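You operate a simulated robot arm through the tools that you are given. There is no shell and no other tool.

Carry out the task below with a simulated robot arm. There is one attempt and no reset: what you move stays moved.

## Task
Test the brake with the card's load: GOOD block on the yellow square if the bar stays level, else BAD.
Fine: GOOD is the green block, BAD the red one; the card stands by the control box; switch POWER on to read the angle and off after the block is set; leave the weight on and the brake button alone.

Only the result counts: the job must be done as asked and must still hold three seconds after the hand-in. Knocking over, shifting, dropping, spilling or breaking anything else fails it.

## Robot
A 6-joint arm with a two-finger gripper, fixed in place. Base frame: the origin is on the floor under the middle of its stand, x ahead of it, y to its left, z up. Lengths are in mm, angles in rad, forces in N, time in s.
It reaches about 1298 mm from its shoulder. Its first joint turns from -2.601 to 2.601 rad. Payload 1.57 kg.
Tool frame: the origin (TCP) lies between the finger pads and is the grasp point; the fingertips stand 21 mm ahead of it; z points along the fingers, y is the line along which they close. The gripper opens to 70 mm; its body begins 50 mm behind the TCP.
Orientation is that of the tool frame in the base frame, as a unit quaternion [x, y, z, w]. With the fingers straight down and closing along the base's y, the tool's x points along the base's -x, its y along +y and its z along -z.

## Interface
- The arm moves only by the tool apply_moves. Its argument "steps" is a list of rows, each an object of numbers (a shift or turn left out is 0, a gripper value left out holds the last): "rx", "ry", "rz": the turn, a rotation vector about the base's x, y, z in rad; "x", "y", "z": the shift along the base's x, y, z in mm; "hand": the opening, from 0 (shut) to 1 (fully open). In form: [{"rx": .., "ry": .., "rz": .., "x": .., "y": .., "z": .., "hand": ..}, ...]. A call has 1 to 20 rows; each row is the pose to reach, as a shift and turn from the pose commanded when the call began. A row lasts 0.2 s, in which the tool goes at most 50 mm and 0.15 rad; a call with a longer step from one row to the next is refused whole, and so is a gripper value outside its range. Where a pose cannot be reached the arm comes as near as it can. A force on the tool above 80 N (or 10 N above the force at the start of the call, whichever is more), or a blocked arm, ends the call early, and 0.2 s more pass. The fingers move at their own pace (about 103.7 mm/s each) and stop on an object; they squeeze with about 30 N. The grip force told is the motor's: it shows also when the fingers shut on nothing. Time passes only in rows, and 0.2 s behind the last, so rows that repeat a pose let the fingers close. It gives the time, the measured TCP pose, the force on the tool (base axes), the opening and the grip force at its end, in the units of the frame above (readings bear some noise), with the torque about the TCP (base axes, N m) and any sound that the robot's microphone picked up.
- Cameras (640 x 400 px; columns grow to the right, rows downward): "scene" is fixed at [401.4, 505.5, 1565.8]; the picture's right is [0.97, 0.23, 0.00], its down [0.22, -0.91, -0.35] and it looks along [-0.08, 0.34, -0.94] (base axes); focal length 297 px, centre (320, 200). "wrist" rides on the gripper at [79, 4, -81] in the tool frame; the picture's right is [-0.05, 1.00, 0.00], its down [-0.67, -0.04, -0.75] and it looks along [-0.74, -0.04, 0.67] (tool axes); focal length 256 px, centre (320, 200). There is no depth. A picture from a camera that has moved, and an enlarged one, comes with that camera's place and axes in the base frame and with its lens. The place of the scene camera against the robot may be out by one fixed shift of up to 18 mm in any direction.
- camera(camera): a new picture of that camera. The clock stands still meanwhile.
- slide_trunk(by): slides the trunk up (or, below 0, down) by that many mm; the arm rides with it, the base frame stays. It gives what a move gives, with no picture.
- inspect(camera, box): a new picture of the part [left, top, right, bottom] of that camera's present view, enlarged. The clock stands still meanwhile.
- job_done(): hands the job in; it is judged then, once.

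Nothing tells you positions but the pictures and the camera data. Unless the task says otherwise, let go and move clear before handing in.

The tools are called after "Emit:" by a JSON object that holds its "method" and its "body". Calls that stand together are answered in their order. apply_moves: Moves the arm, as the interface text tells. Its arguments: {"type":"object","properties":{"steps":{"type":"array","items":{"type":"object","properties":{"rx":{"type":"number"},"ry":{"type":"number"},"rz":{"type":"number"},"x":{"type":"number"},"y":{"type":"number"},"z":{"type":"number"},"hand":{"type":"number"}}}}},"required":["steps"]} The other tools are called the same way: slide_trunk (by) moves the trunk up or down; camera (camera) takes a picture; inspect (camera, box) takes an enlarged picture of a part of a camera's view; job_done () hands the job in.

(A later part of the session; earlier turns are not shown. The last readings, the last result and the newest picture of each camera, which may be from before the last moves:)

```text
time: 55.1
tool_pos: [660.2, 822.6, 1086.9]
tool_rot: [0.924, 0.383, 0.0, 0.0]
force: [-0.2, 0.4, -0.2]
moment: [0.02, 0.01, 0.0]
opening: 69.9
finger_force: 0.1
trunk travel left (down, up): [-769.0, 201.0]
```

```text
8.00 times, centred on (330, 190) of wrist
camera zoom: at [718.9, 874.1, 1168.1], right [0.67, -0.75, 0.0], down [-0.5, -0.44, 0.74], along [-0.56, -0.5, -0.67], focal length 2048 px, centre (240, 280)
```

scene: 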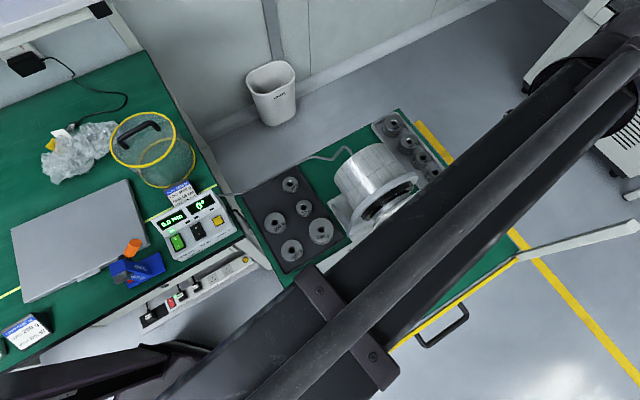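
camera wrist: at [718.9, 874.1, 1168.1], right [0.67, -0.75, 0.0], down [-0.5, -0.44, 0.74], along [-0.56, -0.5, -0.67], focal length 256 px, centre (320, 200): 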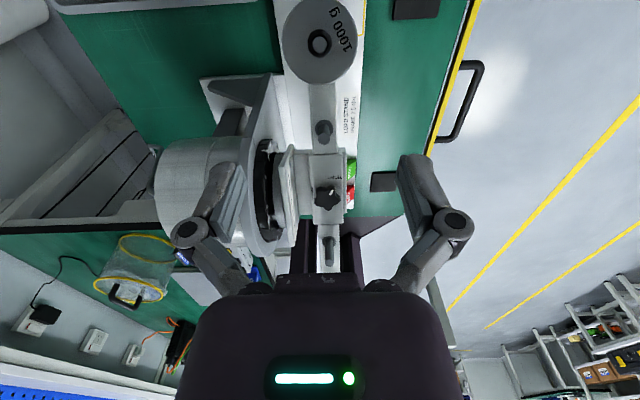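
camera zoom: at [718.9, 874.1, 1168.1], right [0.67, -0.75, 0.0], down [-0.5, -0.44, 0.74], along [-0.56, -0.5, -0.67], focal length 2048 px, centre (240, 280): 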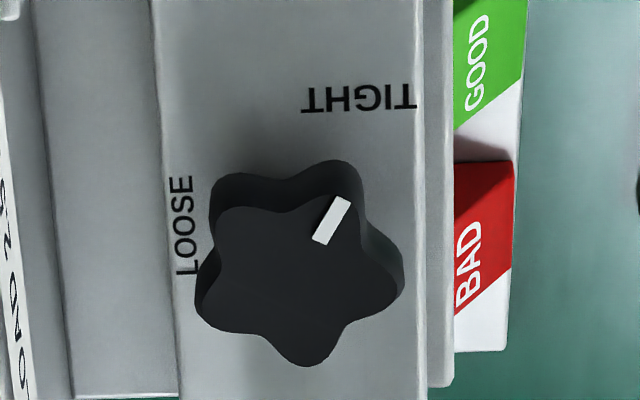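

The bar rests at +20° with 0.0 Nm, the knob is on TIGHT, and the 1000 g sits on the 16 cm right peg: the brake fails, so BAD. I'll now swing to the front of the rig, turning the camera to face it, to measure the blocks and the yellow square.

Emit:
{"method": "apply_moves", "body": {"steps": [{"x": 25, "y": -25, "rz": -0.14}, {"x": 50, "y": -50, "rz": -0.28}, {"x": 75, "y": -75, "rz": -0.42}, {"x": 60, "y": -110, "rz": -0.56}, {"x": 35, "y": -145, "rz": -0.7}, {"x": 10, "y": -178, "rz": -0.84}, {"x": -15, "y": -210, "rz": -0.98}, {"x": -45, "y": -240, "rz": -1.12}, {"x": -75, "y": -265, "rz": -1.26}, {"x": -105, "y": -288, "rz": -1.4}, {"x": -135, "y": -305, "rz": -1.54}, {"x": -165, "y": -318, "rz": -1.57}, {"x": -165, "y": -318, "rz": -1.57}]}}

Emit:
{"method": "camera", "body": {"camera": "wrist"}}

Emit:
{"method": "camera", "body": {"camera": "scene"}}

```text
time: 57.9
tool_pos: [492.3, 505.0, 1087.3]
tool_rot: [0.923, -0.384, 0.0, -0.001]
force: [0.9, 0.5, 0.2]
moment: [-0.03, 0.02, 0.0]
opening: 70.0
finger_force: 0.0
out of reach, approached as far as the arm can: row 8
trunk travel left (down, up): [-769.0, 201.0]
```

```text
taken
camera wrist: at [546.4, 444.0, 1168.1], right [-0.75, -0.67, 0.0], down [-0.44, 0.5, 0.74], along [-0.5, 0.56, -0.67], focal length 256 px, centre (320, 200)
```

wrist: 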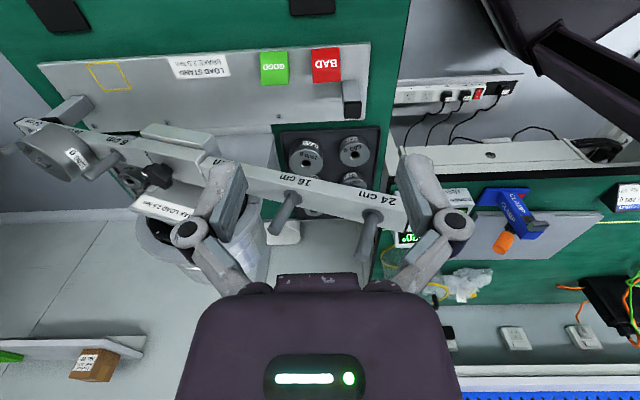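

```text
taken
```

scene: 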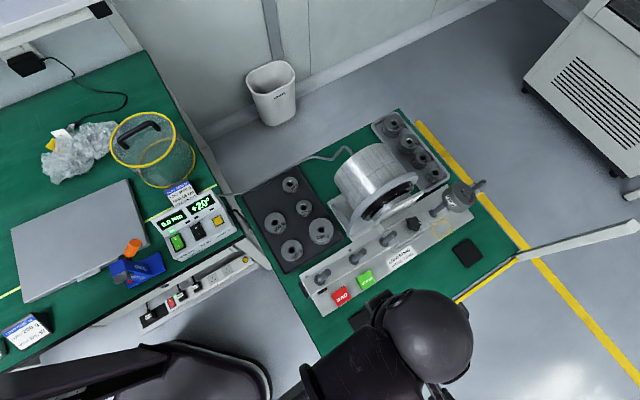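

The bar's front face carries 8/16/24 cm marks. I'll zoom to confirm the weight's peg and to measure the blocks and square.

Emit:
{"method": "inspect", "body": {"camera": "wrist", "box": [0, 100, 220, 240]}}

Emit:
{"method": "inspect", "body": {"camera": "wrist", "box": [240, 20, 380, 130]}}

Emit:
{"method": "inspect", "body": {"camera": "wrist", "box": [30, 40, 190, 140]}}

```text
2.86 times, centred on (110, 170) of wrist
camera zoom: at [546.4, 444.0, 1168.1], right [-0.75, -0.67, 0.0], down [-0.44, 0.5, 0.74], along [-0.5, 0.56, -0.67], focal length 731 px, centre (920, 286)
```

zoom: 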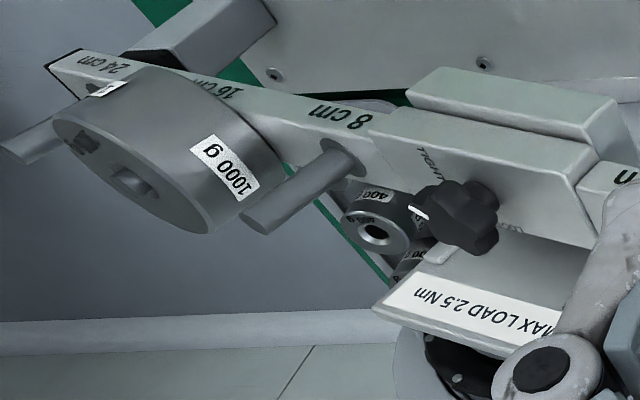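

```text
3.64 times, centred on (310, 75) of wrist
camera zoom: at [546.4, 444.0, 1168.1], right [-0.75, -0.67, 0.0], down [-0.44, 0.5, 0.74], along [-0.5, 0.56, -0.67], focal length 931 px, centre (356, 654)
```

zoom: 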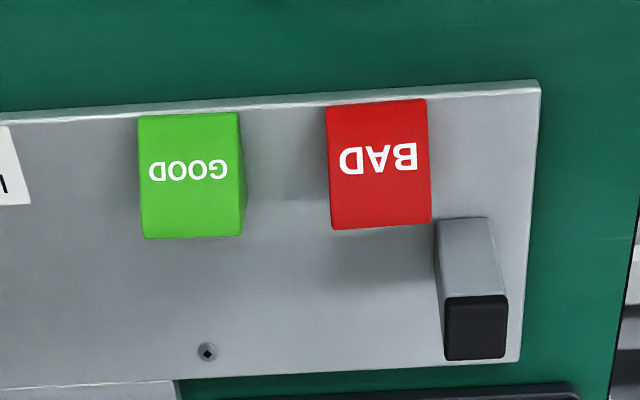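

```text
4.00 times, centred on (110, 90) of wrist
camera zoom: at [546.4, 444.0, 1168.1], right [-0.75, -0.67, 0.0], down [-0.44, 0.5, 0.74], along [-0.5, 0.56, -0.67], focal length 1024 px, centre (1160, 640)
```

zoom: 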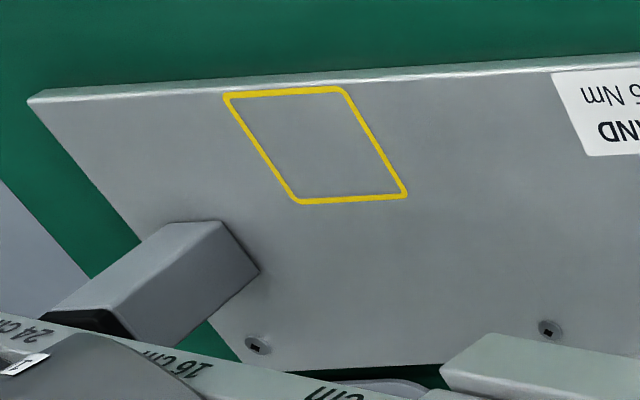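

The weight sits on the peg marked 16 cm on the right, and posts at both ends of the plate act as stops. I'll look closer at the shape of the blocks.

Emit:
{"method": "inspect", "body": {"camera": "scene", "box": [325, 265, 380, 310]}}

Emit:
{"method": "inspect", "body": {"camera": "wrist", "box": [300, 35, 350, 90]}}

Emit:
{"method": "inspect", "body": {"camera": "scene", "box": [420, 180, 500, 270]}}

```text
8.89 times, centred on (352, 288) of scene
camera zoom: at [401.4, 505.5, 1565.8], right [0.97, 0.23, 0.0], down [0.22, -0.91, -0.35], along [-0.08, 0.34, -0.94], focal length 2638 px, centre (31, -578)
```

zoom: 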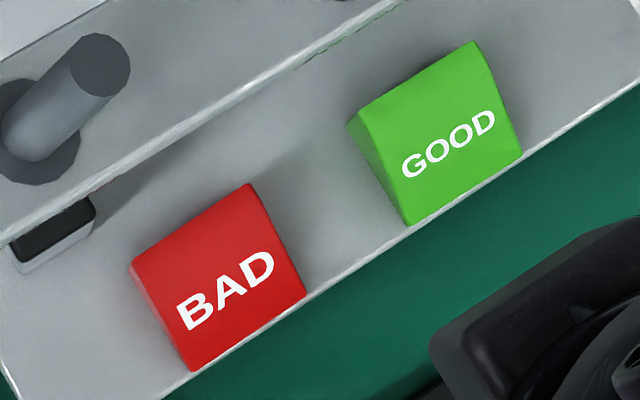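

```text
7.27 times, centred on (325, 62) of wrist
camera zoom: at [546.4, 444.0, 1168.1], right [-0.75, -0.67, 0.0], down [-0.44, 0.5, 0.74], along [-0.5, 0.56, -0.67], focal length 1862 px, centre (284, 1200)
```

zoom: 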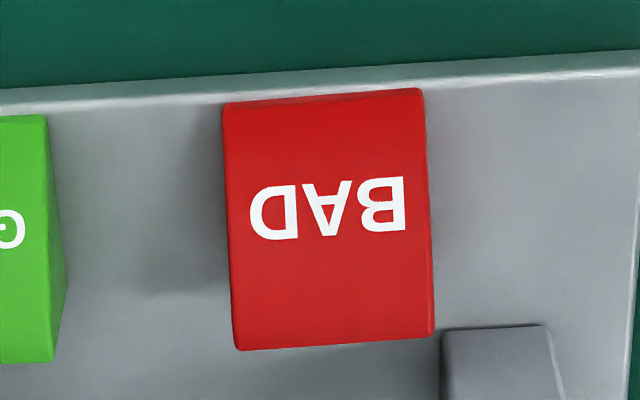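

```text
4.44 times, centred on (460, 225) of scene
camera zoom: at [401.4, 505.5, 1565.8], right [0.97, 0.23, 0.0], down [0.22, -0.91, -0.35], along [-0.08, 0.34, -0.94], focal length 1319 px, centre (-302, 89)
```

zoom: 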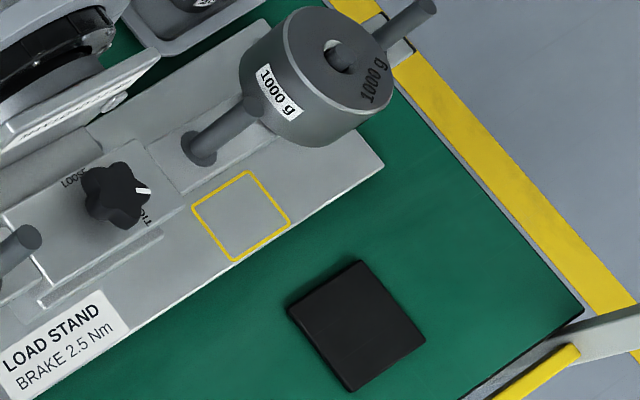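

The red BAD block is a small wedge at about bar position -186 mm, 42 mm in front of the bar; the yellow square is centred about 148 mm right of centre, 37 mm in front, plate at z ≈ 763. With the bar tilted, a vertical gripper would hit bar or weight, so I'll tilt the gripper about 35° to come in from the front, testing the tilt up here first.

Emit:
{"method": "apply_moves", "body": {"steps": [{"rx": 0.0863, "ry": 0.0863, "z": 1.5, "hand": 0.8}, {"rx": 0.1725, "ry": 0.1725, "z": 5.8}, {"rx": 0.2588, "ry": 0.2588, "z": 13}, {"rx": 0.3451, "ry": 0.3451, "z": 23}, {"rx": 0.4313, "ry": 0.4313, "z": 35.5}, {"rx": 0.4313, "ry": 0.4313, "z": 35.5}]}}

Emit:
{"method": "camera", "body": {"camera": "wrist"}}

Emit:
{"method": "camera", "body": {"camera": "scene"}}

```text
time: 59.3
tool_pos: [494.3, 503.6, 1120.9]
tool_rot: [0.88, -0.366, -0.279, -0.116]
force: [-0.4, 0.1, 0.1]
moment: [-0.03, 0.02, 0.0]
opening: 56.0
finger_force: 0.0
trunk travel left (down, up): [-769.0, 201.0]
```

```text
taken
camera wrist: at [570.2, 421.3, 1141.8], right [-0.74, -0.67, 0.03], down [-0.06, 0.11, 0.99], along [-0.67, 0.73, -0.12], focal length 256 px, centre (320, 200)
```

wrist: 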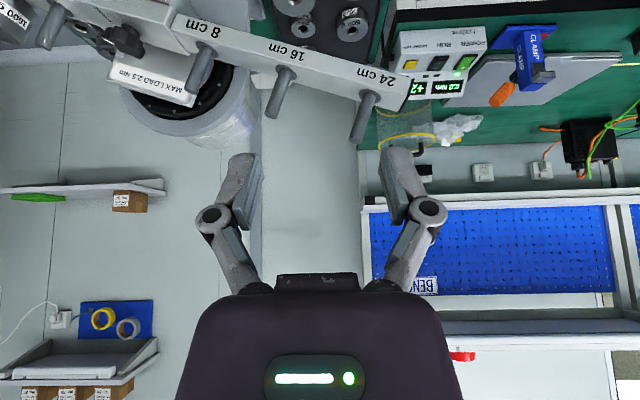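

```text
taken
```

scene: 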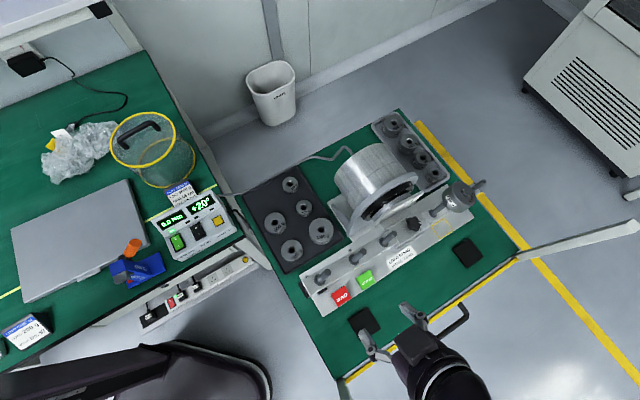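

The tilt is reachable. I'll back off to the front a little and lower to an intermediate height, then look at the block straight on.

Emit:
{"method": "apply_moves", "body": {"steps": [{"x": 14.1, "y": -21.2}, {"x": 14.1, "y": -21.2}]}}

Emit:
{"method": "slide_trunk", "body": {"by": -260}}

Emit:
{"method": "camera", "body": {"camera": "wrist"}}

Emit:
{"method": "camera", "body": {"camera": "scene"}}

```text
time: 59.9
tool_pos: [507.6, 482.9, 1121.3]
tool_rot: [0.881, -0.365, -0.278, -0.115]
force: [0.2, 1.0, 0.6]
moment: [0.0, 0.0, -0.01]
opening: 56.1
finger_force: 0.1
trunk travel left (down, up): [-769.0, 201.0]
```

```text
time: 62.5
tool_pos: [509.9, 478.3, 948.8]
tool_rot: [0.882, -0.365, -0.271, -0.123]
force: [-0.6, 0.5, 0.3]
moment: [0.01, 0.0, 0.03]
opening: 56.0
finger_force: 0.0
trunk travel left (down, up): [-509.0, 461.0]
```

```text
taken
camera wrist: at [585.5, 395.3, 970.0], right [-0.74, -0.67, 0.01], down [-0.08, 0.1, 0.99], along [-0.67, 0.73, -0.12], focal length 256 px, centre (320, 200)
```

wrist: 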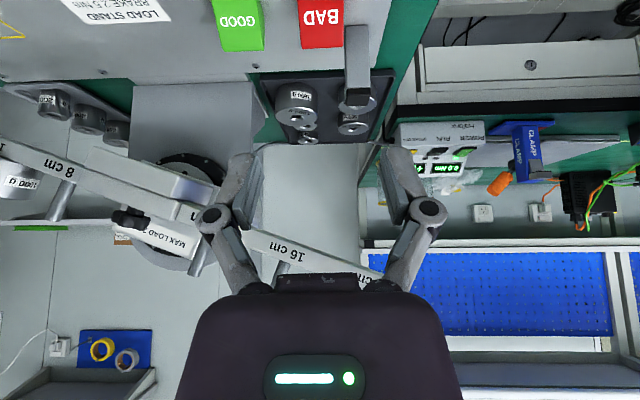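

```text
taken
```

scene: 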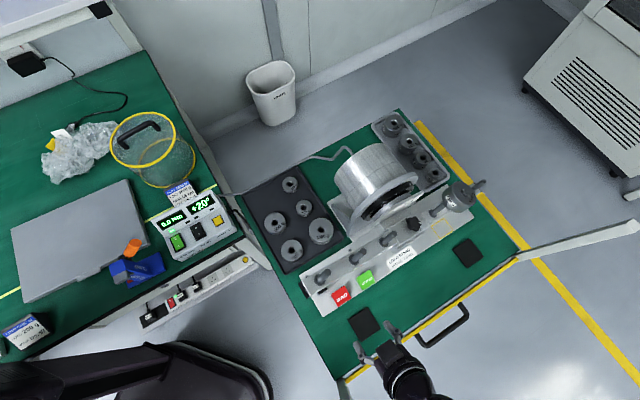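

The trunk went down 260 mm but the tool only 172 mm, which is odd — something may be limiting the arm. I'll let it settle and check the state before going on.

Emit:
{"method": "apply_moves", "body": {"steps": [{"x": 0}]}}

Emit:
{"method": "camera", "body": {"camera": "wrist"}}

Emit:
{"method": "inspect", "body": {"camera": "scene", "box": [260, 280, 480, 400]}}

```text
time: 63.1
tool_pos: [521.3, 519.7, 955.6]
tool_rot: [0.884, -0.335, -0.31, -0.096]
force: [0.7, -0.6, -0.3]
moment: [-0.01, 0.0, -0.01]
opening: 55.8
finger_force: 0.0
trunk travel left (down, up): [-509.0, 461.0]
stopped in row 1: the arm was blocked; the commanded pose is now the measured one
```

```text
taken
camera wrist: at [604.0, 442.4, 971.0], right [-0.68, -0.73, 0.07], down [-0.01, 0.1, 0.99], along [-0.73, 0.68, -0.07], focal length 256 px, centre (320, 200)
```

wrist: 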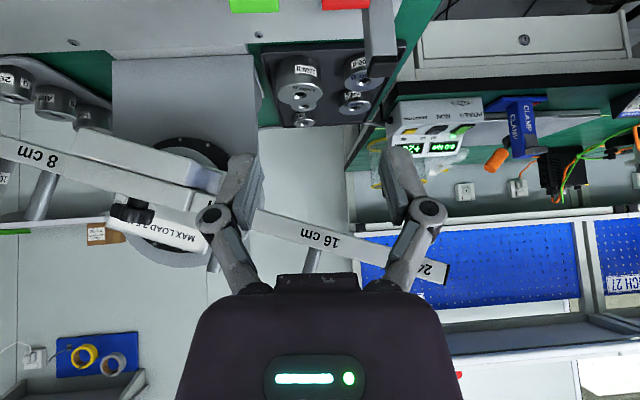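

```text
2.91 times, centred on (370, 340) of scene
camera zoom: at [401.4, 505.5, 1565.8], right [0.97, 0.23, 0.0], down [0.22, -0.91, -0.35], along [-0.08, 0.34, -0.94], focal length 863 px, centre (174, -207)
```

zoom: 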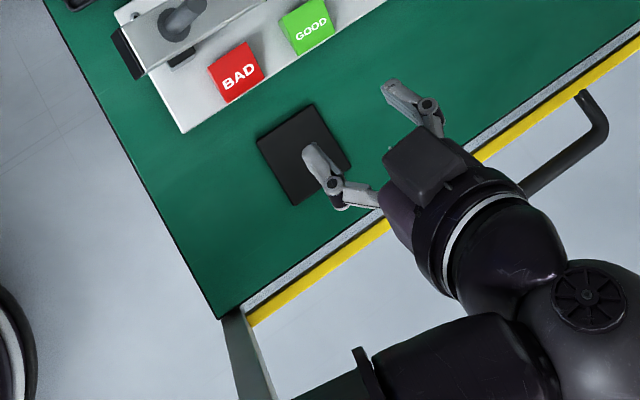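

The arm is blocked by something at this trunk height. I'll go back up right away and check that nothing was disturbed.

Emit:
{"method": "slide_trunk", "body": {"by": 150}}

Emit:
{"method": "camera", "body": {"camera": "scene"}}

Emit:
{"method": "camera", "body": {"camera": "wrist"}}

```text
time: 64.9
tool_pos: [538.8, 534.5, 1016.2]
tool_rot: [0.882, -0.34, -0.313, -0.089]
force: [0.0, -0.2, -0.4]
moment: [0.0, 0.0, 0.04]
opening: 55.7
finger_force: 0.1
trunk travel left (down, up): [-659.0, 311.0]
```

```text
taken
```

scene: 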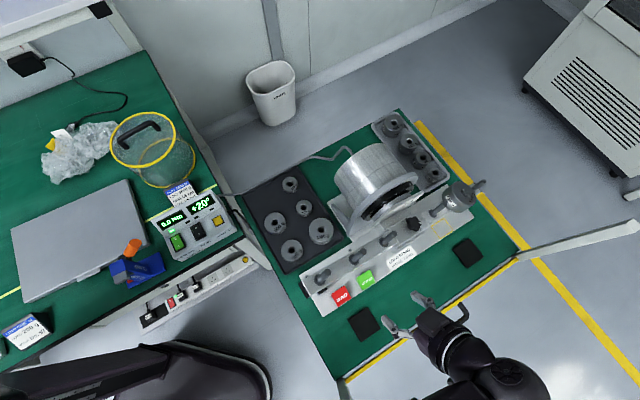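

```text
taken
camera wrist: at [621.4, 457.2, 1032.4], right [-0.69, -0.72, 0.09], down [0.01, 0.11, 0.99], along [-0.73, 0.68, -0.07], focal length 256 px, centre (320, 200)
```

wrist: 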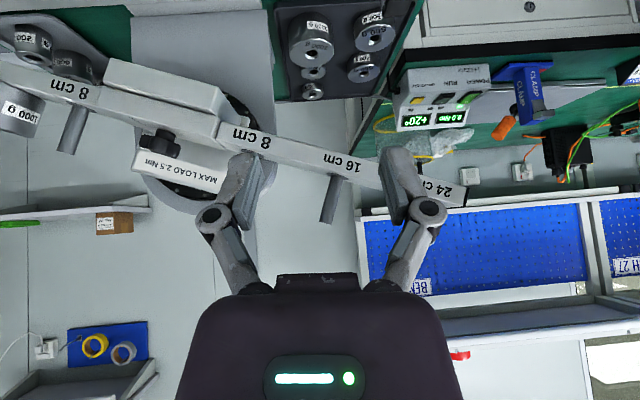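

Nothing on the rig moved. I'll check whether the arm is free and steady here before working out what it touched.

Emit:
{"method": "apply_moves", "body": {"steps": [{"x": 0}, {"x": 0}]}}

Emit:
{"method": "inspect", "body": {"camera": "scene", "box": [340, 260, 560, 400]}}

```text
time: 65.5
tool_pos: [539.6, 535.2, 1017.4]
tool_rot: [0.882, -0.341, -0.314, -0.09]
force: [0.3, 0.3, -0.1]
moment: [-0.01, -0.02, 0.0]
opening: 56.0
finger_force: 0.1
trunk travel left (down, up): [-659.0, 311.0]
```

```text
2.86 times, centred on (450, 330) of scene
camera zoom: at [401.4, 505.5, 1565.8], right [0.97, 0.23, 0.0], down [0.22, -0.91, -0.35], along [-0.08, 0.34, -0.94], focal length 848 px, centre (-51, -171)
```

zoom: 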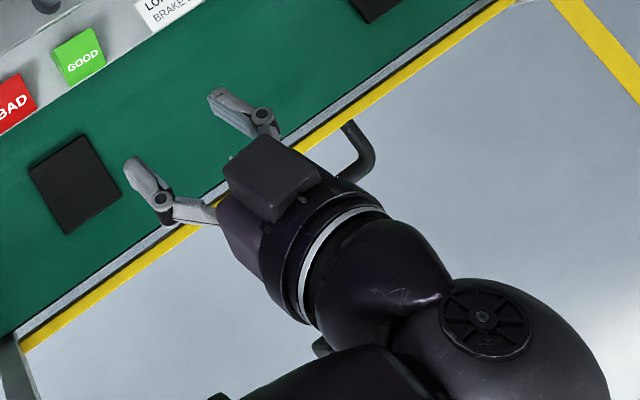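

The arm is free again. In earlier wrist pictures I noticed a grey bar near the aisle in front of the table, perhaps what the boom met, so I'll raise, straighten the gripper and look in that direction.

Emit:
{"method": "slide_trunk", "body": {"by": 150}}

Emit:
{"method": "apply_moves", "body": {"steps": [{"rx": -0.0804, "ry": -0.1062, "z": -14.8}, {"rx": -0.1608, "ry": -0.2124, "z": -26.6}, {"rx": -0.2412, "ry": -0.3186, "z": -35.2}, {"rx": -0.3216, "ry": -0.4248, "z": -40.4}, {"rx": -0.402, "ry": -0.531, "z": -42.1}, {"rx": -0.402, "ry": -0.531, "z": -42.1}]}}

Emit:
{"method": "camera", "body": {"camera": "scene"}}

```text
time: 67.2
tool_pos: [539.8, 533.5, 1165.8]
tool_rot: [0.882, -0.341, -0.313, -0.089]
force: [-0.5, 0.1, -0.4]
moment: [0.03, 0.0, 0.0]
opening: 56.1
finger_force: 0.1
trunk travel left (down, up): [-809.0, 161.0]
```

```text
time: 68.6
tool_pos: [541.2, 534.4, 1127.9]
tool_rot: [0.932, -0.361, 0.002, 0.001]
force: [0.5, -0.5, 0.6]
moment: [0.0, 0.01, -0.02]
opening: 56.2
finger_force: 0.0
trunk travel left (down, up): [-809.0, 161.0]
```

```text
taken
```

scene: 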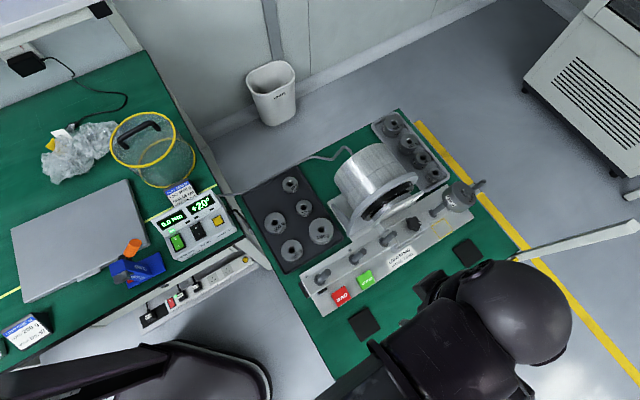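

Emit:
{"method": "apply_moves", "body": {"steps": [{"rz": 0.15}, {"rz": 0.3}, {"rz": 0.45}, {"rz": 0.6}, {"rz": 0.75}, {"rz": 0.9}, {"rz": 1.05}, {"rz": 1.2}, {"rz": 1.35}, {"rz": 1.5}, {"rz": 1.65}, {"rz": 1.79}]}}

Emit:
{"method": "camera", "body": {"camera": "wrist"}}

```text
time: 71.2
tool_pos: [537.0, 537.1, 1127.8]
tool_rot: [0.939, 0.344, 0.001, 0.002]
force: [0.0, 0.4, -0.7]
moment: [-0.02, 0.02, 0.03]
opening: 55.8
finger_force: 0.1
out of reach, approached as far as the arm can: row 9, 10, 11, 12
trunk travel left (down, up): [-809.0, 161.0]
```

```text
taken
camera wrist: at [600.7, 584.1, 1208.5], right [0.6, -0.8, 0.0], down [-0.53, -0.4, 0.74], along [-0.59, -0.45, -0.67], focal length 256 px, centre (320, 200)
```

wrist: 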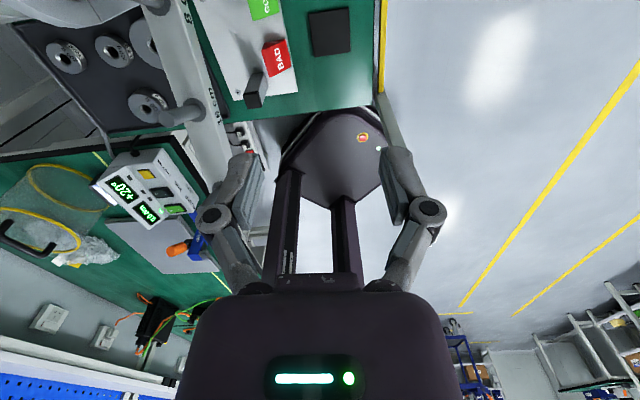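

Now I see it: the table has an upright post at its front-left corner (and another at the front-right), and the boom came down onto it. I'll zoom to measure the post.

Emit:
{"method": "inspect", "body": {"camera": "wrist", "box": [340, 60, 460, 170]}}

Emit:
{"method": "inspect", "body": {"camera": "scene", "box": [500, 200, 640, 290]}}

Emit:
{"method": "inspect", "body": {"camera": "scene", "box": [300, 330, 420, 400]}}

```text
3.64 times, centred on (400, 115) of wrist
camera zoom: at [600.7, 584.1, 1208.5], right [0.6, -0.8, 0.0], down [-0.53, -0.4, 0.74], along [-0.59, -0.45, -0.67], focal length 931 px, centre (29, 509)
```

zoom: 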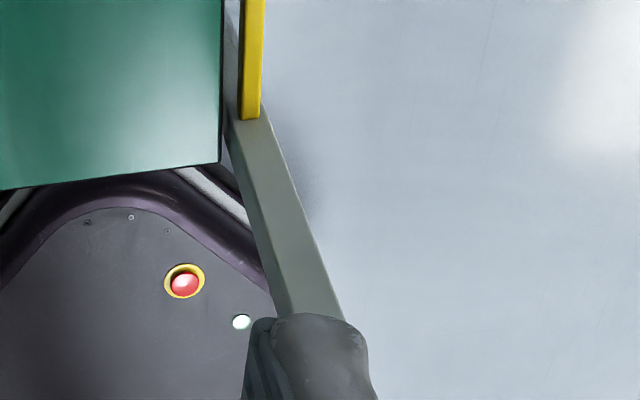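

```text
4.44 times, centred on (570, 245) of scene
camera zoom: at [401.4, 505.5, 1565.8], right [0.97, 0.23, 0.0], down [0.22, -0.91, -0.35], along [-0.08, 0.34, -0.94], focal length 1319 px, centre (-791, 0)
```

zoom: 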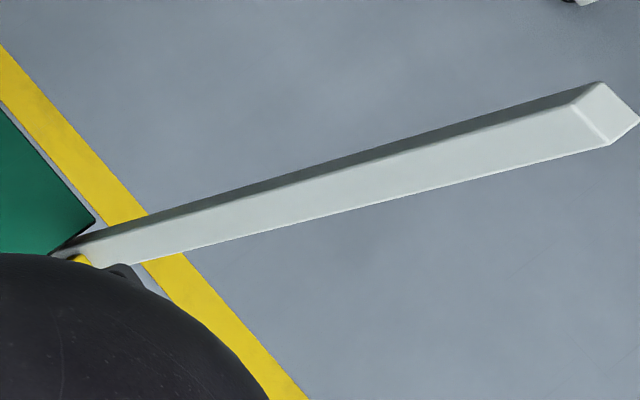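

```text
5.33 times, centred on (360, 365) of scene
camera zoom: at [401.4, 505.5, 1565.8], right [0.97, 0.23, 0.0], down [0.22, -0.91, -0.35], along [-0.08, 0.34, -0.94], focal length 1583 px, centre (107, -680)
```

zoom: 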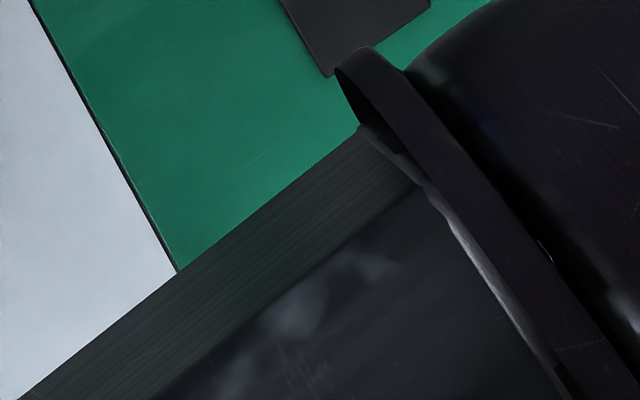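

The posts are about 25 mm square and 1061 mm high; the left one stands at about (492, 362), so with the boom low I must keep the wrist within about 155 mm in front of the bar. A 30° tilt satisfies that everywhere. I'll turn back to face the rig first.

Emit:
{"method": "apply_moves", "body": {"steps": [{"rz": -0.149}, {"rz": -0.298}, {"rz": -0.447}, {"rz": -0.596}, {"rz": -0.745}, {"rz": -0.894}, {"rz": -1.043}, {"rz": -1.192}, {"rz": -1.341}, {"rz": -1.488}, {"rz": -1.488}]}}

```text
time: 73.6
tool_pos: [537.1, 536.9, 1127.8]
tool_rot: [0.924, -0.383, 0.0, 0.001]
force: [-0.3, 0.5, 0.6]
moment: [0.01, 0.0, 0.0]
opening: 55.9
finger_force: 0.1
trunk travel left (down, up): [-809.0, 161.0]
```

Facing the rig now. I'll tilt 30° and move above the red block's column, staying high.

Emit:
{"method": "apply_moves", "body": {"steps": [{"rx": 0.0926, "ry": 0.0926, "z": 1.7}, {"rx": 0.1851, "ry": 0.1851, "z": 6.7}, {"rx": 0.2777, "ry": 0.2777, "z": 15.0}, {"rx": 0.3702, "ry": 0.3702, "z": 26.4}, {"rx": 0.3702, "ry": 0.3702, "z": 26.4, "x": -30, "y": 2.2}, {"rx": 0.3702, "ry": 0.3702, "z": 26.4, "x": -60, "y": 4.4}, {"rx": 0.3702, "ry": 0.3702, "z": 26.4, "x": -90.8, "y": 6.5}, {"rx": 0.3702, "ry": 0.3702, "z": 26.4, "x": -90.8, "y": 6.5}]}}

Emit:
{"method": "camera", "body": {"camera": "wrist"}}

Emit:
{"method": "camera", "body": {"camera": "scene"}}

```text
time: 75.4
tool_pos: [446.9, 541.3, 1151.9]
tool_rot: [0.892, -0.37, -0.239, -0.098]
force: [0.0, 0.4, -0.1]
moment: [-0.05, 0.04, 0.0]
opening: 56.1
finger_force: 0.1
out of reach, approached as far as the arm can: row 7, 8
trunk travel left (down, up): [-809.0, 161.0]
```

```text
taken
camera wrist: at [521.8, 461.3, 1182.5], right [-0.74, -0.67, 0.03], down [-0.12, 0.17, 0.98], along [-0.66, 0.72, -0.21], focal length 256 px, centre (320, 200)
```

wrist: 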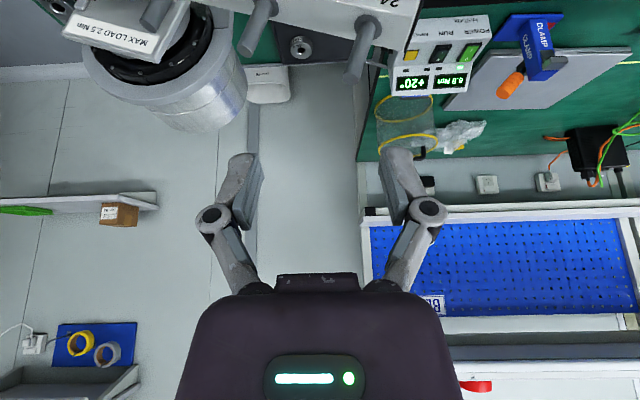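

```text
taken
```

scene: 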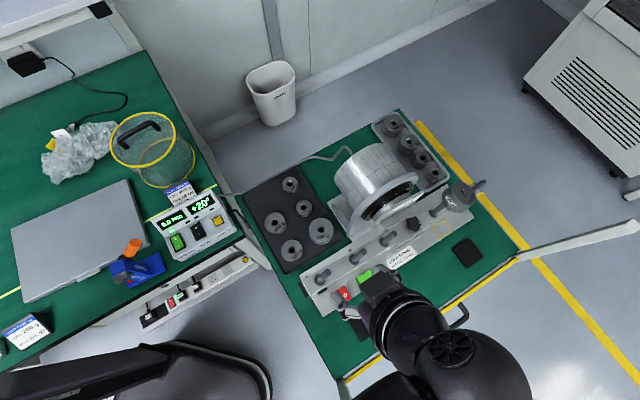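

In position over the block's column, 47 mm in front of the bar. Lowering to z ≈ 950 and checking that the tool follows the trunk.

Emit:
{"method": "slide_trunk", "body": {"by": -195}}

Emit:
{"method": "camera", "body": {"camera": "wrist"}}

Emit:
{"method": "inspect", "body": {"camera": "scene", "box": [270, 230, 480, 400]}}

```text
time: 77.5
tool_pos: [446.5, 541.5, 957.5]
tool_rot: [0.893, -0.369, -0.239, -0.097]
force: [0.8, -0.9, -0.1]
moment: [0.0, 0.02, 0.01]
opening: 56.1
finger_force: 0.1
trunk travel left (down, up): [-614.0, 356.0]
```

```text
taken
camera wrist: at [521.6, 461.0, 987.8], right [-0.74, -0.67, 0.03], down [-0.12, 0.17, 0.98], along [-0.66, 0.72, -0.21], focal length 256 px, centre (320, 200)
```

wrist: 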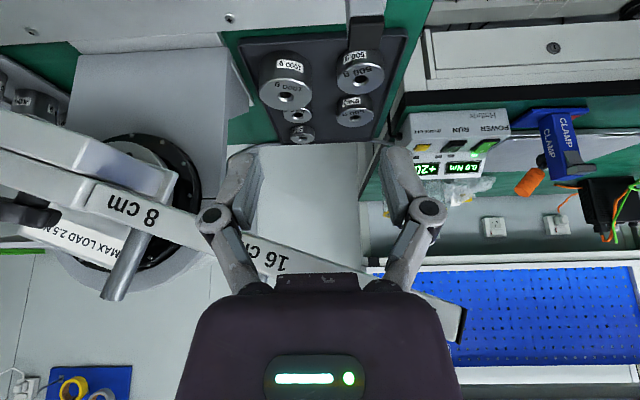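

```text
2.35 times, centred on (375, 315) of scene
camera zoom: at [401.4, 505.5, 1565.8], right [0.97, 0.23, 0.0], down [0.22, -0.91, -0.35], along [-0.08, 0.34, -0.94], focal length 698 px, centre (191, -71)
```

zoom: 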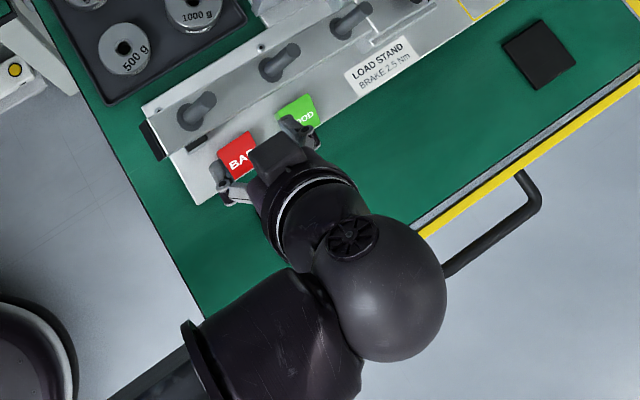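

The tool follows correctly. I'll ease 5 mm toward the bar for more post clearance, then go down further.

Emit:
{"method": "apply_moves", "body": {"steps": [{"x": -3.3, "y": 4.5}, {"x": -3.3, "y": 4.5}]}}

Emit:
{"method": "slide_trunk", "body": {"by": -60}}

Emit:
{"method": "camera", "body": {"camera": "wrist"}}

```text
time: 78.2
tool_pos: [444.0, 546.3, 957.5]
tool_rot: [0.892, -0.37, -0.24, -0.097]
force: [-0.1, 0.1, -0.2]
moment: [0.0, 0.04, 0.0]
opening: 55.9
finger_force: 0.1
trunk travel left (down, up): [-614.0, 356.0]
```

```text
time: 79.2
tool_pos: [444.4, 547.1, 897.7]
tool_rot: [0.893, -0.369, -0.238, -0.097]
force: [0.2, -0.2, -1.2]
moment: [0.02, 0.03, -0.04]
opening: 55.9
finger_force: 0.1
trunk travel left (down, up): [-554.0, 416.0]
```

```text
taken
camera wrist: at [518.3, 465.6, 927.8], right [-0.74, -0.67, 0.03], down [-0.12, 0.17, 0.98], along [-0.66, 0.72, -0.21], focal length 256 px, centre (320, 200)
```

wrist: 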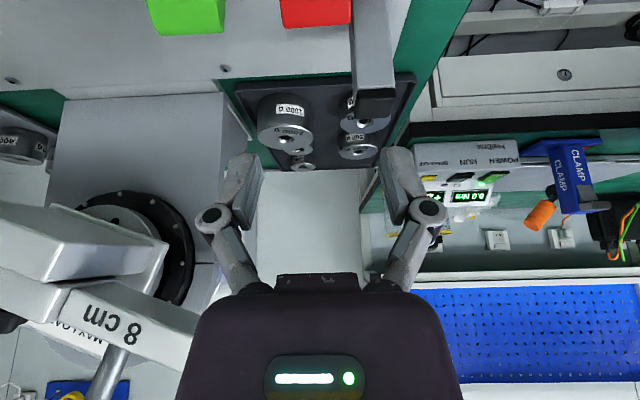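

Emit:
{"method": "slide_trunk", "body": {"by": -40}}

Emit:
{"method": "camera", "body": {"camera": "wrist"}}

Emit:
{"method": "inspect", "body": {"camera": "wrist", "box": [220, 0, 420, 180]}}

```text
time: 80.0
tool_pos: [443.1, 546.9, 856.7]
tool_rot: [0.893, -0.369, -0.239, -0.097]
force: [-0.5, -0.9, -0.5]
moment: [0.04, -0.03, -0.01]
opening: 56.3
finger_force: 0.1
trunk travel left (down, up): [-514.0, 456.0]
```

```text
taken
camera wrist: at [518.3, 465.5, 887.8], right [-0.74, -0.67, 0.03], down [-0.12, 0.17, 0.98], along [-0.66, 0.72, -0.21], focal length 256 px, centre (320, 200)
```

wrist: 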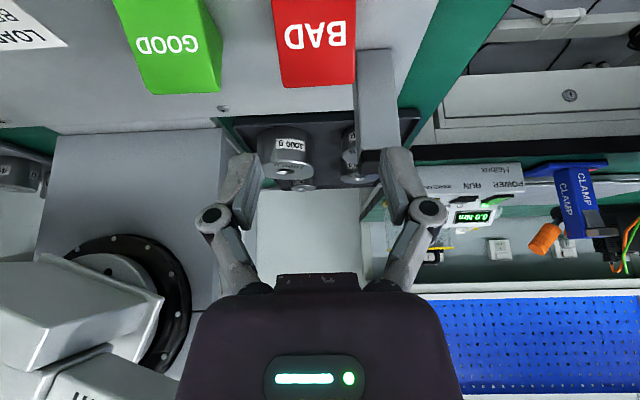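

```text
2.22 times, centred on (320, 90) of wrist
camera zoom: at [518.3, 465.5, 887.8], right [-0.74, -0.67, 0.03], down [-0.12, 0.17, 0.98], along [-0.66, 0.72, -0.21], focal length 569 px, centre (320, 444)
```

zoom: 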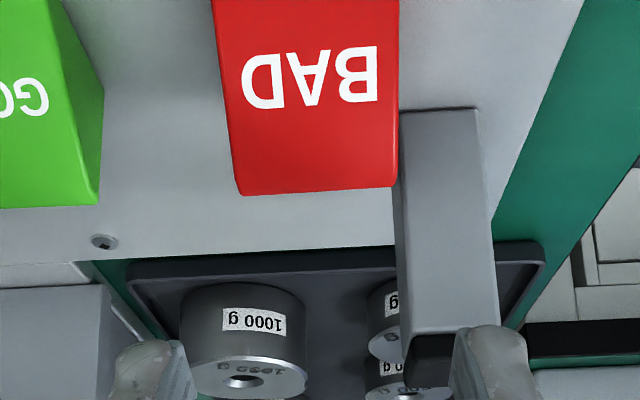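

Alignment with the block is within a millimetre (block centre at bar coordinate -186, ridge at 27 mm in front). Continuing down in steps.

Emit:
{"method": "slide_trunk", "body": {"by": -40}}

Emit:
{"method": "camera", "body": {"camera": "wrist"}}

Emit:
{"method": "inspect", "body": {"camera": "wrist", "box": [200, 60, 440, 240]}}

```text
time: 80.8
tool_pos: [443.7, 545.9, 818.1]
tool_rot: [0.893, -0.369, -0.239, -0.096]
force: [-0.2, -0.1, 0.1]
moment: [-0.02, 0.01, 0.02]
opening: 56.0
finger_force: 0.1
trunk travel left (down, up): [-474.0, 496.0]
```

```text
taken
camera wrist: at [518.3, 465.5, 847.8], right [-0.74, -0.67, 0.03], down [-0.12, 0.17, 0.98], along [-0.66, 0.72, -0.21], focal length 256 px, centre (320, 200)
```

wrist: 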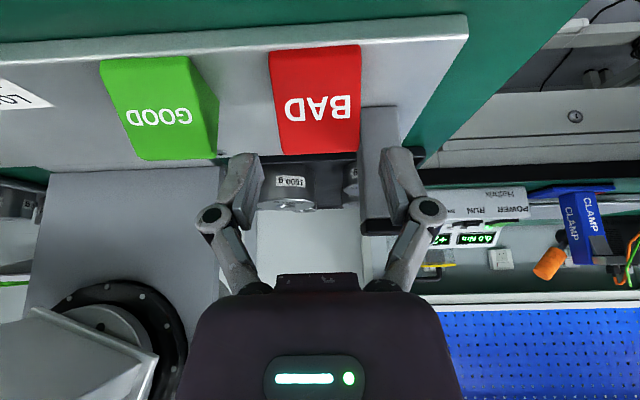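

```text
2.22 times, centred on (320, 150) of wrist
camera zoom: at [518.3, 465.5, 847.8], right [-0.74, -0.67, 0.03], down [-0.12, 0.17, 0.98], along [-0.66, 0.72, -0.21], focal length 569 px, centre (320, 311)
```

zoom: 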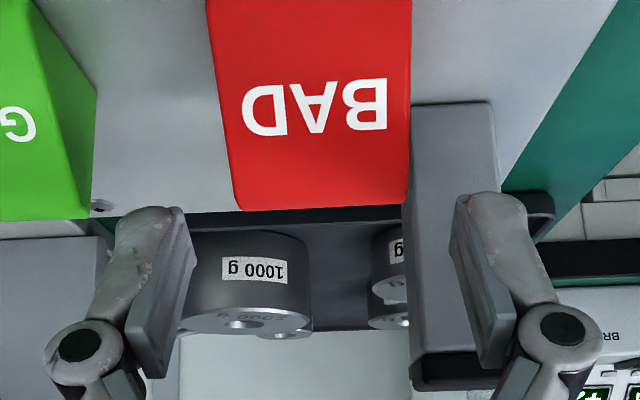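

The block measures about 40 × 36 × 33 mm, ridge at z 795. I'll go down the last bit in small steps, watching for plate contact.

Emit:
{"method": "slide_trunk", "body": {"by": -18}}

Emit:
{"method": "slide_trunk", "body": {"by": -8}}

Emit:
{"method": "camera", "body": {"camera": "wrist"}}

Emit:
{"method": "inspect", "body": {"camera": "wrist", "box": [200, 60, 440, 240]}}

```text
time: 81.5
tool_pos: [443.8, 545.5, 798.8]
tool_rot: [0.893, -0.369, -0.239, -0.096]
force: [0.1, 0.8, -0.1]
moment: [-0.02, -0.02, 0.02]
opening: 56.2
finger_force: 0.1
trunk travel left (down, up): [-456.0, 514.0]
```

```text
time: 82.0
tool_pos: [443.4, 546.7, 791.2]
tool_rot: [0.893, -0.369, -0.239, -0.096]
force: [-0.2, 0.5, 0.0]
moment: [-0.02, 0.02, 0.0]
opening: 56.1
finger_force: 0.0
trunk travel left (down, up): [-448.0, 522.0]
```

```text
taken
camera wrist: at [518.3, 465.6, 821.7], right [-0.74, -0.67, 0.03], down [-0.12, 0.17, 0.98], along [-0.66, 0.72, -0.21], focal length 256 px, centre (320, 200)
```

wrist: 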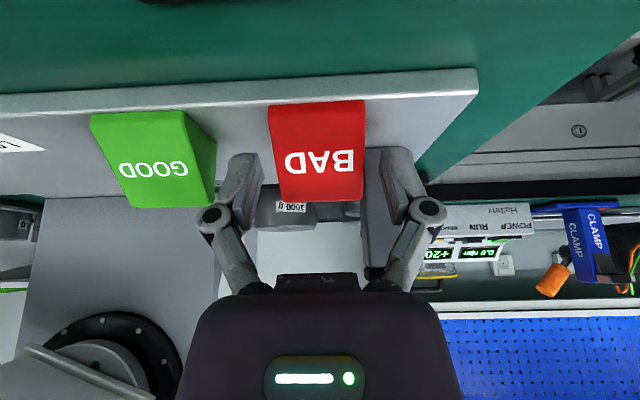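

```text
2.22 times, centred on (320, 150) of wrist
camera zoom: at [518.3, 465.6, 821.7], right [-0.74, -0.67, 0.03], down [-0.12, 0.17, 0.98], along [-0.66, 0.72, -0.21], focal length 569 px, centre (320, 311)
```

zoom: 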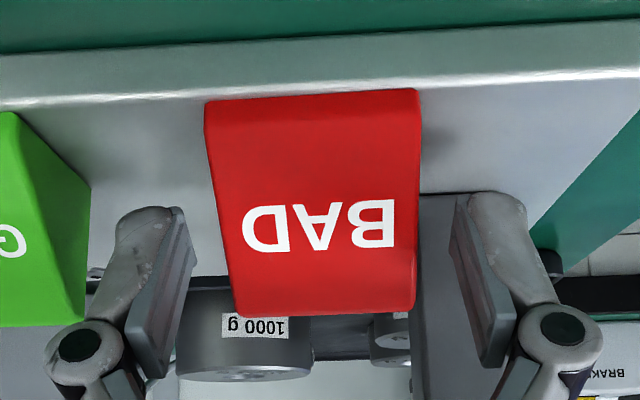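

The fingers are on either side of the red block. I'll move 6 mm inward, lower 2 mm, and close.

Emit:
{"method": "apply_moves", "body": {"steps": [{"x": -2.1, "y": 2.1}, {"x": -4.2, "y": 4.2}, {"x": -4.2, "y": 4.2}]}}

Emit:
{"method": "slide_trunk", "body": {"by": -2}}

Emit:
{"method": "apply_moves", "body": {"steps": [{"hand": 0}, {"hand": 0}, {"hand": 0}]}}

Emit:
{"method": "inspect", "body": {"camera": "wrist", "box": [200, 60, 440, 240]}}

```text
time: 82.8
tool_pos: [440.7, 550.4, 790.9]
tool_rot: [0.893, -0.37, -0.239, -0.098]
force: [0.4, 0.1, -0.2]
moment: [0.0, -0.02, 0.0]
opening: 56.3
finger_force: 0.0
trunk travel left (down, up): [-448.0, 522.0]
```

```text
time: 83.3
tool_pos: [441.1, 550.5, 787.9]
tool_rot: [0.893, -0.369, -0.239, -0.097]
force: [0.3, 0.4, -0.8]
moment: [0.0, -0.01, -0.01]
opening: 55.8
finger_force: 0.1
trunk travel left (down, up): [-446.0, 524.0]
```

```text
time: 84.2
tool_pos: [439.0, 549.9, 788.9]
tool_rot: [0.893, -0.37, -0.238, -0.098]
force: [1.6, 0.2, 3.4]
moment: [0.04, -0.04, -0.01]
opening: 38.6
finger_force: 30.0
trunk travel left (down, up): [-446.0, 524.0]
```

```text
2.22 times, centred on (320, 150) of wrist
camera zoom: at [514.7, 469.6, 819.9], right [-0.74, -0.67, 0.03], down [-0.12, 0.17, 0.98], along [-0.66, 0.72, -0.21], focal length 569 px, centre (320, 311)
```

zoom: 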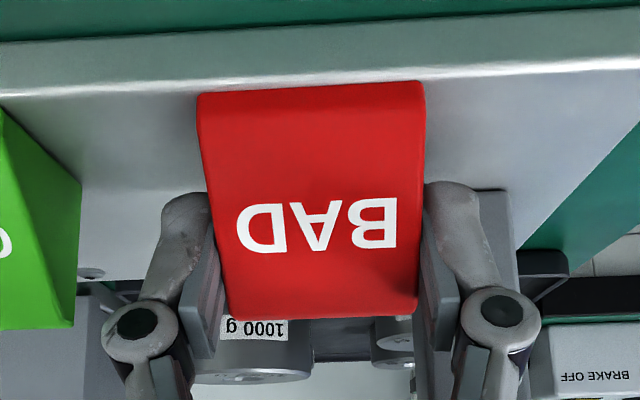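

The block is gripped. I'll lift it a little, check, then retrace the path: out to 43 mm, and up.

Emit:
{"method": "slide_trunk", "body": {"by": 40}}

Emit:
{"method": "camera", "body": {"camera": "wrist"}}

Emit:
{"method": "inspect", "body": {"camera": "wrist", "box": [200, 60, 440, 240]}}

```text
time: 85.0
tool_pos: [439.2, 550.5, 828.9]
tool_rot: [0.893, -0.369, -0.239, -0.097]
force: [0.1, -0.4, -2.0]
moment: [-0.01, 0.03, 0.04]
opening: 39.1
finger_force: 30.5
trunk travel left (down, up): [-486.0, 484.0]
```

```text
taken
camera wrist: at [514.8, 469.8, 859.7], right [-0.74, -0.67, 0.03], down [-0.12, 0.17, 0.98], along [-0.66, 0.72, -0.21], focal length 256 px, centre (320, 200)
```

wrist: 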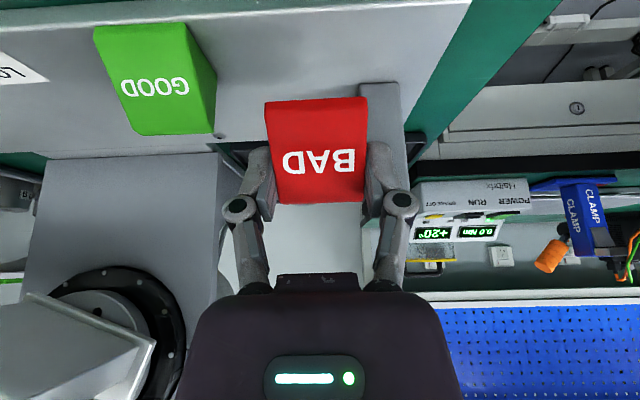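

```text
2.22 times, centred on (320, 150) of wrist
camera zoom: at [514.8, 469.8, 859.7], right [-0.74, -0.67, 0.03], down [-0.12, 0.17, 0.98], along [-0.66, 0.72, -0.21], focal length 569 px, centre (320, 311)
```

zoom: 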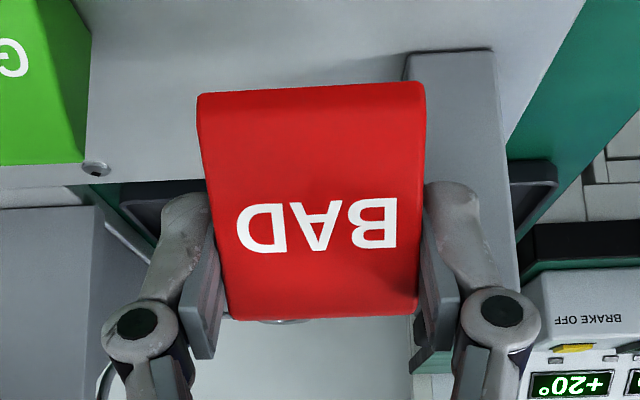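

The block is held securely. I'll raise it just above the green block's height and carry it along the front of the bar, at low level, to in front of the yellow square.

Emit:
{"method": "slide_trunk", "body": {"by": 16}}

Emit:
{"method": "apply_moves", "body": {"steps": [{"x": 4.6, "y": -4.6}, {"x": 26.5, "y": 15.9}, {"x": 59.4, "y": 46.7}, {"x": 92.3, "y": 77.4}, {"x": 92.3, "y": 77.4}]}}

Emit:
{"method": "camera", "body": {"camera": "scene"}}

Emit:
{"method": "camera", "body": {"camera": "wrist"}}

```text
time: 85.6
tool_pos: [439.6, 550.9, 844.9]
tool_rot: [0.893, -0.369, -0.239, -0.098]
force: [-0.1, 0.8, 0.0]
moment: [0.02, -0.05, 0.02]
opening: 38.9
finger_force: 29.9
trunk travel left (down, up): [-502.0, 468.0]
```

```text
time: 86.8
tool_pos: [533.5, 628.3, 843.9]
tool_rot: [0.893, -0.37, -0.239, -0.097]
force: [-0.6, 0.6, -0.6]
moment: [0.0, 0.01, -0.01]
opening: 39.0
finger_force: 29.6
trunk travel left (down, up): [-502.0, 468.0]
```

```text
taken
```

scene: 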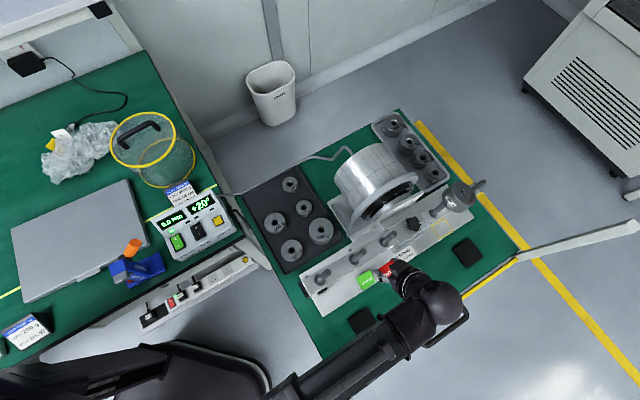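

```text
taken
camera wrist: at [608.5, 547.6, 875.6], right [-0.74, -0.67, 0.03], down [-0.12, 0.17, 0.98], along [-0.66, 0.72, -0.21], focal length 256 px, centre (320, 200)
```

wrist: 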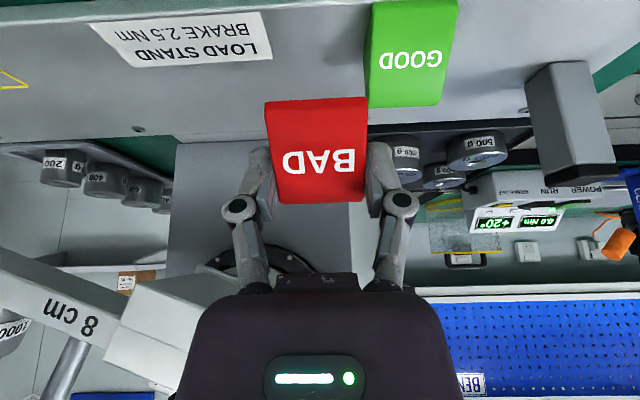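

The boom passes the corner post with room to spare and nothing else is near. Continuing to the front of the square.

Emit:
{"method": "apply_moves", "body": {"steps": [{"x": 32.9, "y": 30.8}, {"x": 65.7, "y": 61.5}, {"x": 99, "y": 92}, {"x": 132.2, "y": 122.4}, {"x": 157.1, "y": 145}, {"x": 157.1, "y": 145}]}}

Emit:
{"method": "camera", "body": {"camera": "scene"}}

Emit:
{"method": "camera", "body": {"camera": "wrist"}}

```text
time: 88.2
tool_pos: [688.1, 774.6, 845.8]
tool_rot: [0.893, -0.369, -0.239, -0.097]
force: [-0.6, -0.2, -0.7]
moment: [0.0, 0.0, 0.0]
opening: 38.6
finger_force: 29.5
trunk travel left (down, up): [-502.0, 468.0]
```

```text
taken
```

scene: 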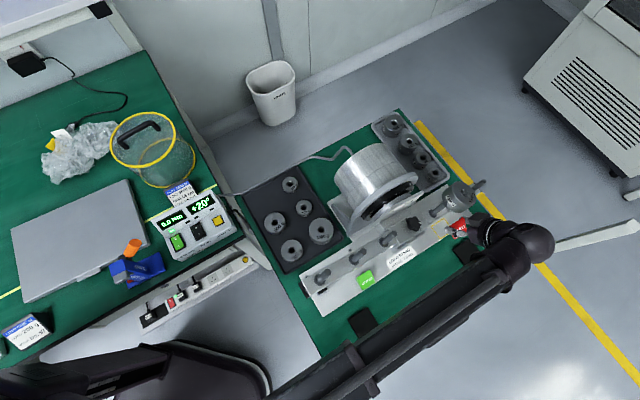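

```text
taken
camera wrist: at [763.4, 692.9, 875.6], right [-0.74, -0.67, 0.03], down [-0.12, 0.17, 0.98], along [-0.66, 0.72, -0.21], focal length 256 px, centre (320, 200)
```

wrist: 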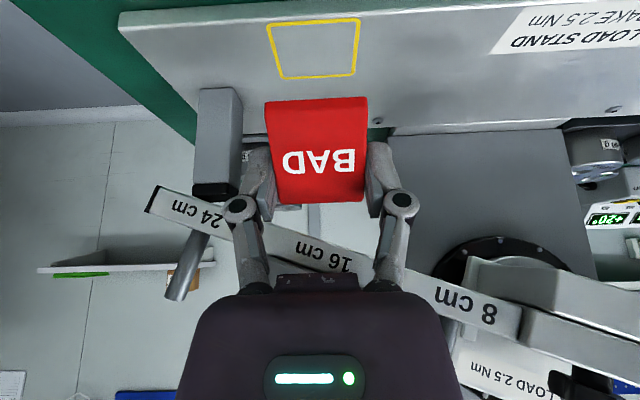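

The yellow square is clearly visible just below the held block. I'll zoom to measure its centre relative to the tool.

Emit:
{"method": "inspect", "body": {"camera": "wrist", "box": [240, 0, 400, 100]}}

Emit:
{"method": "inspect", "body": {"camera": "scene", "box": [420, 160, 580, 290]}}

```text
4.00 times, centred on (320, 50) of wrist
camera zoom: at [763.4, 692.9, 875.6], right [-0.74, -0.67, 0.03], down [-0.12, 0.17, 0.98], along [-0.66, 0.72, -0.21], focal length 1024 px, centre (320, 800)
```

zoom: 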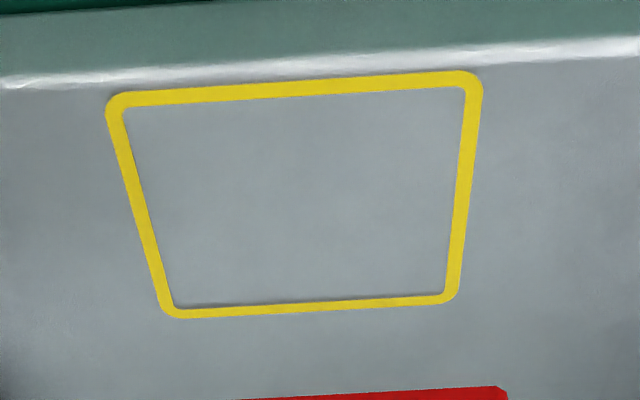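

```text
3.08 times, centred on (500, 225) of scene
camera zoom: at [401.4, 505.5, 1565.8], right [0.97, 0.23, 0.0], down [0.22, -0.91, -0.35], along [-0.08, 0.34, -0.94], focal length 913 px, centre (-234, 123)
```

zoom: 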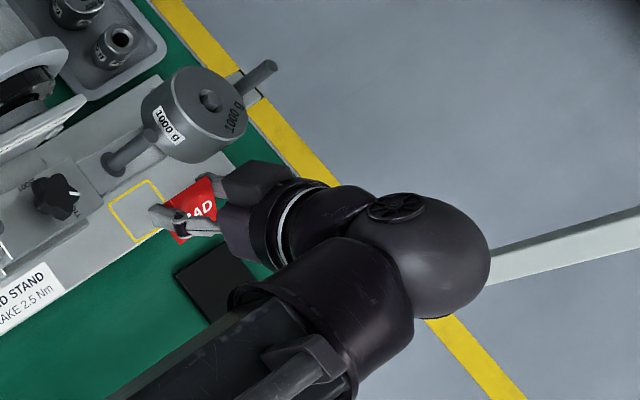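

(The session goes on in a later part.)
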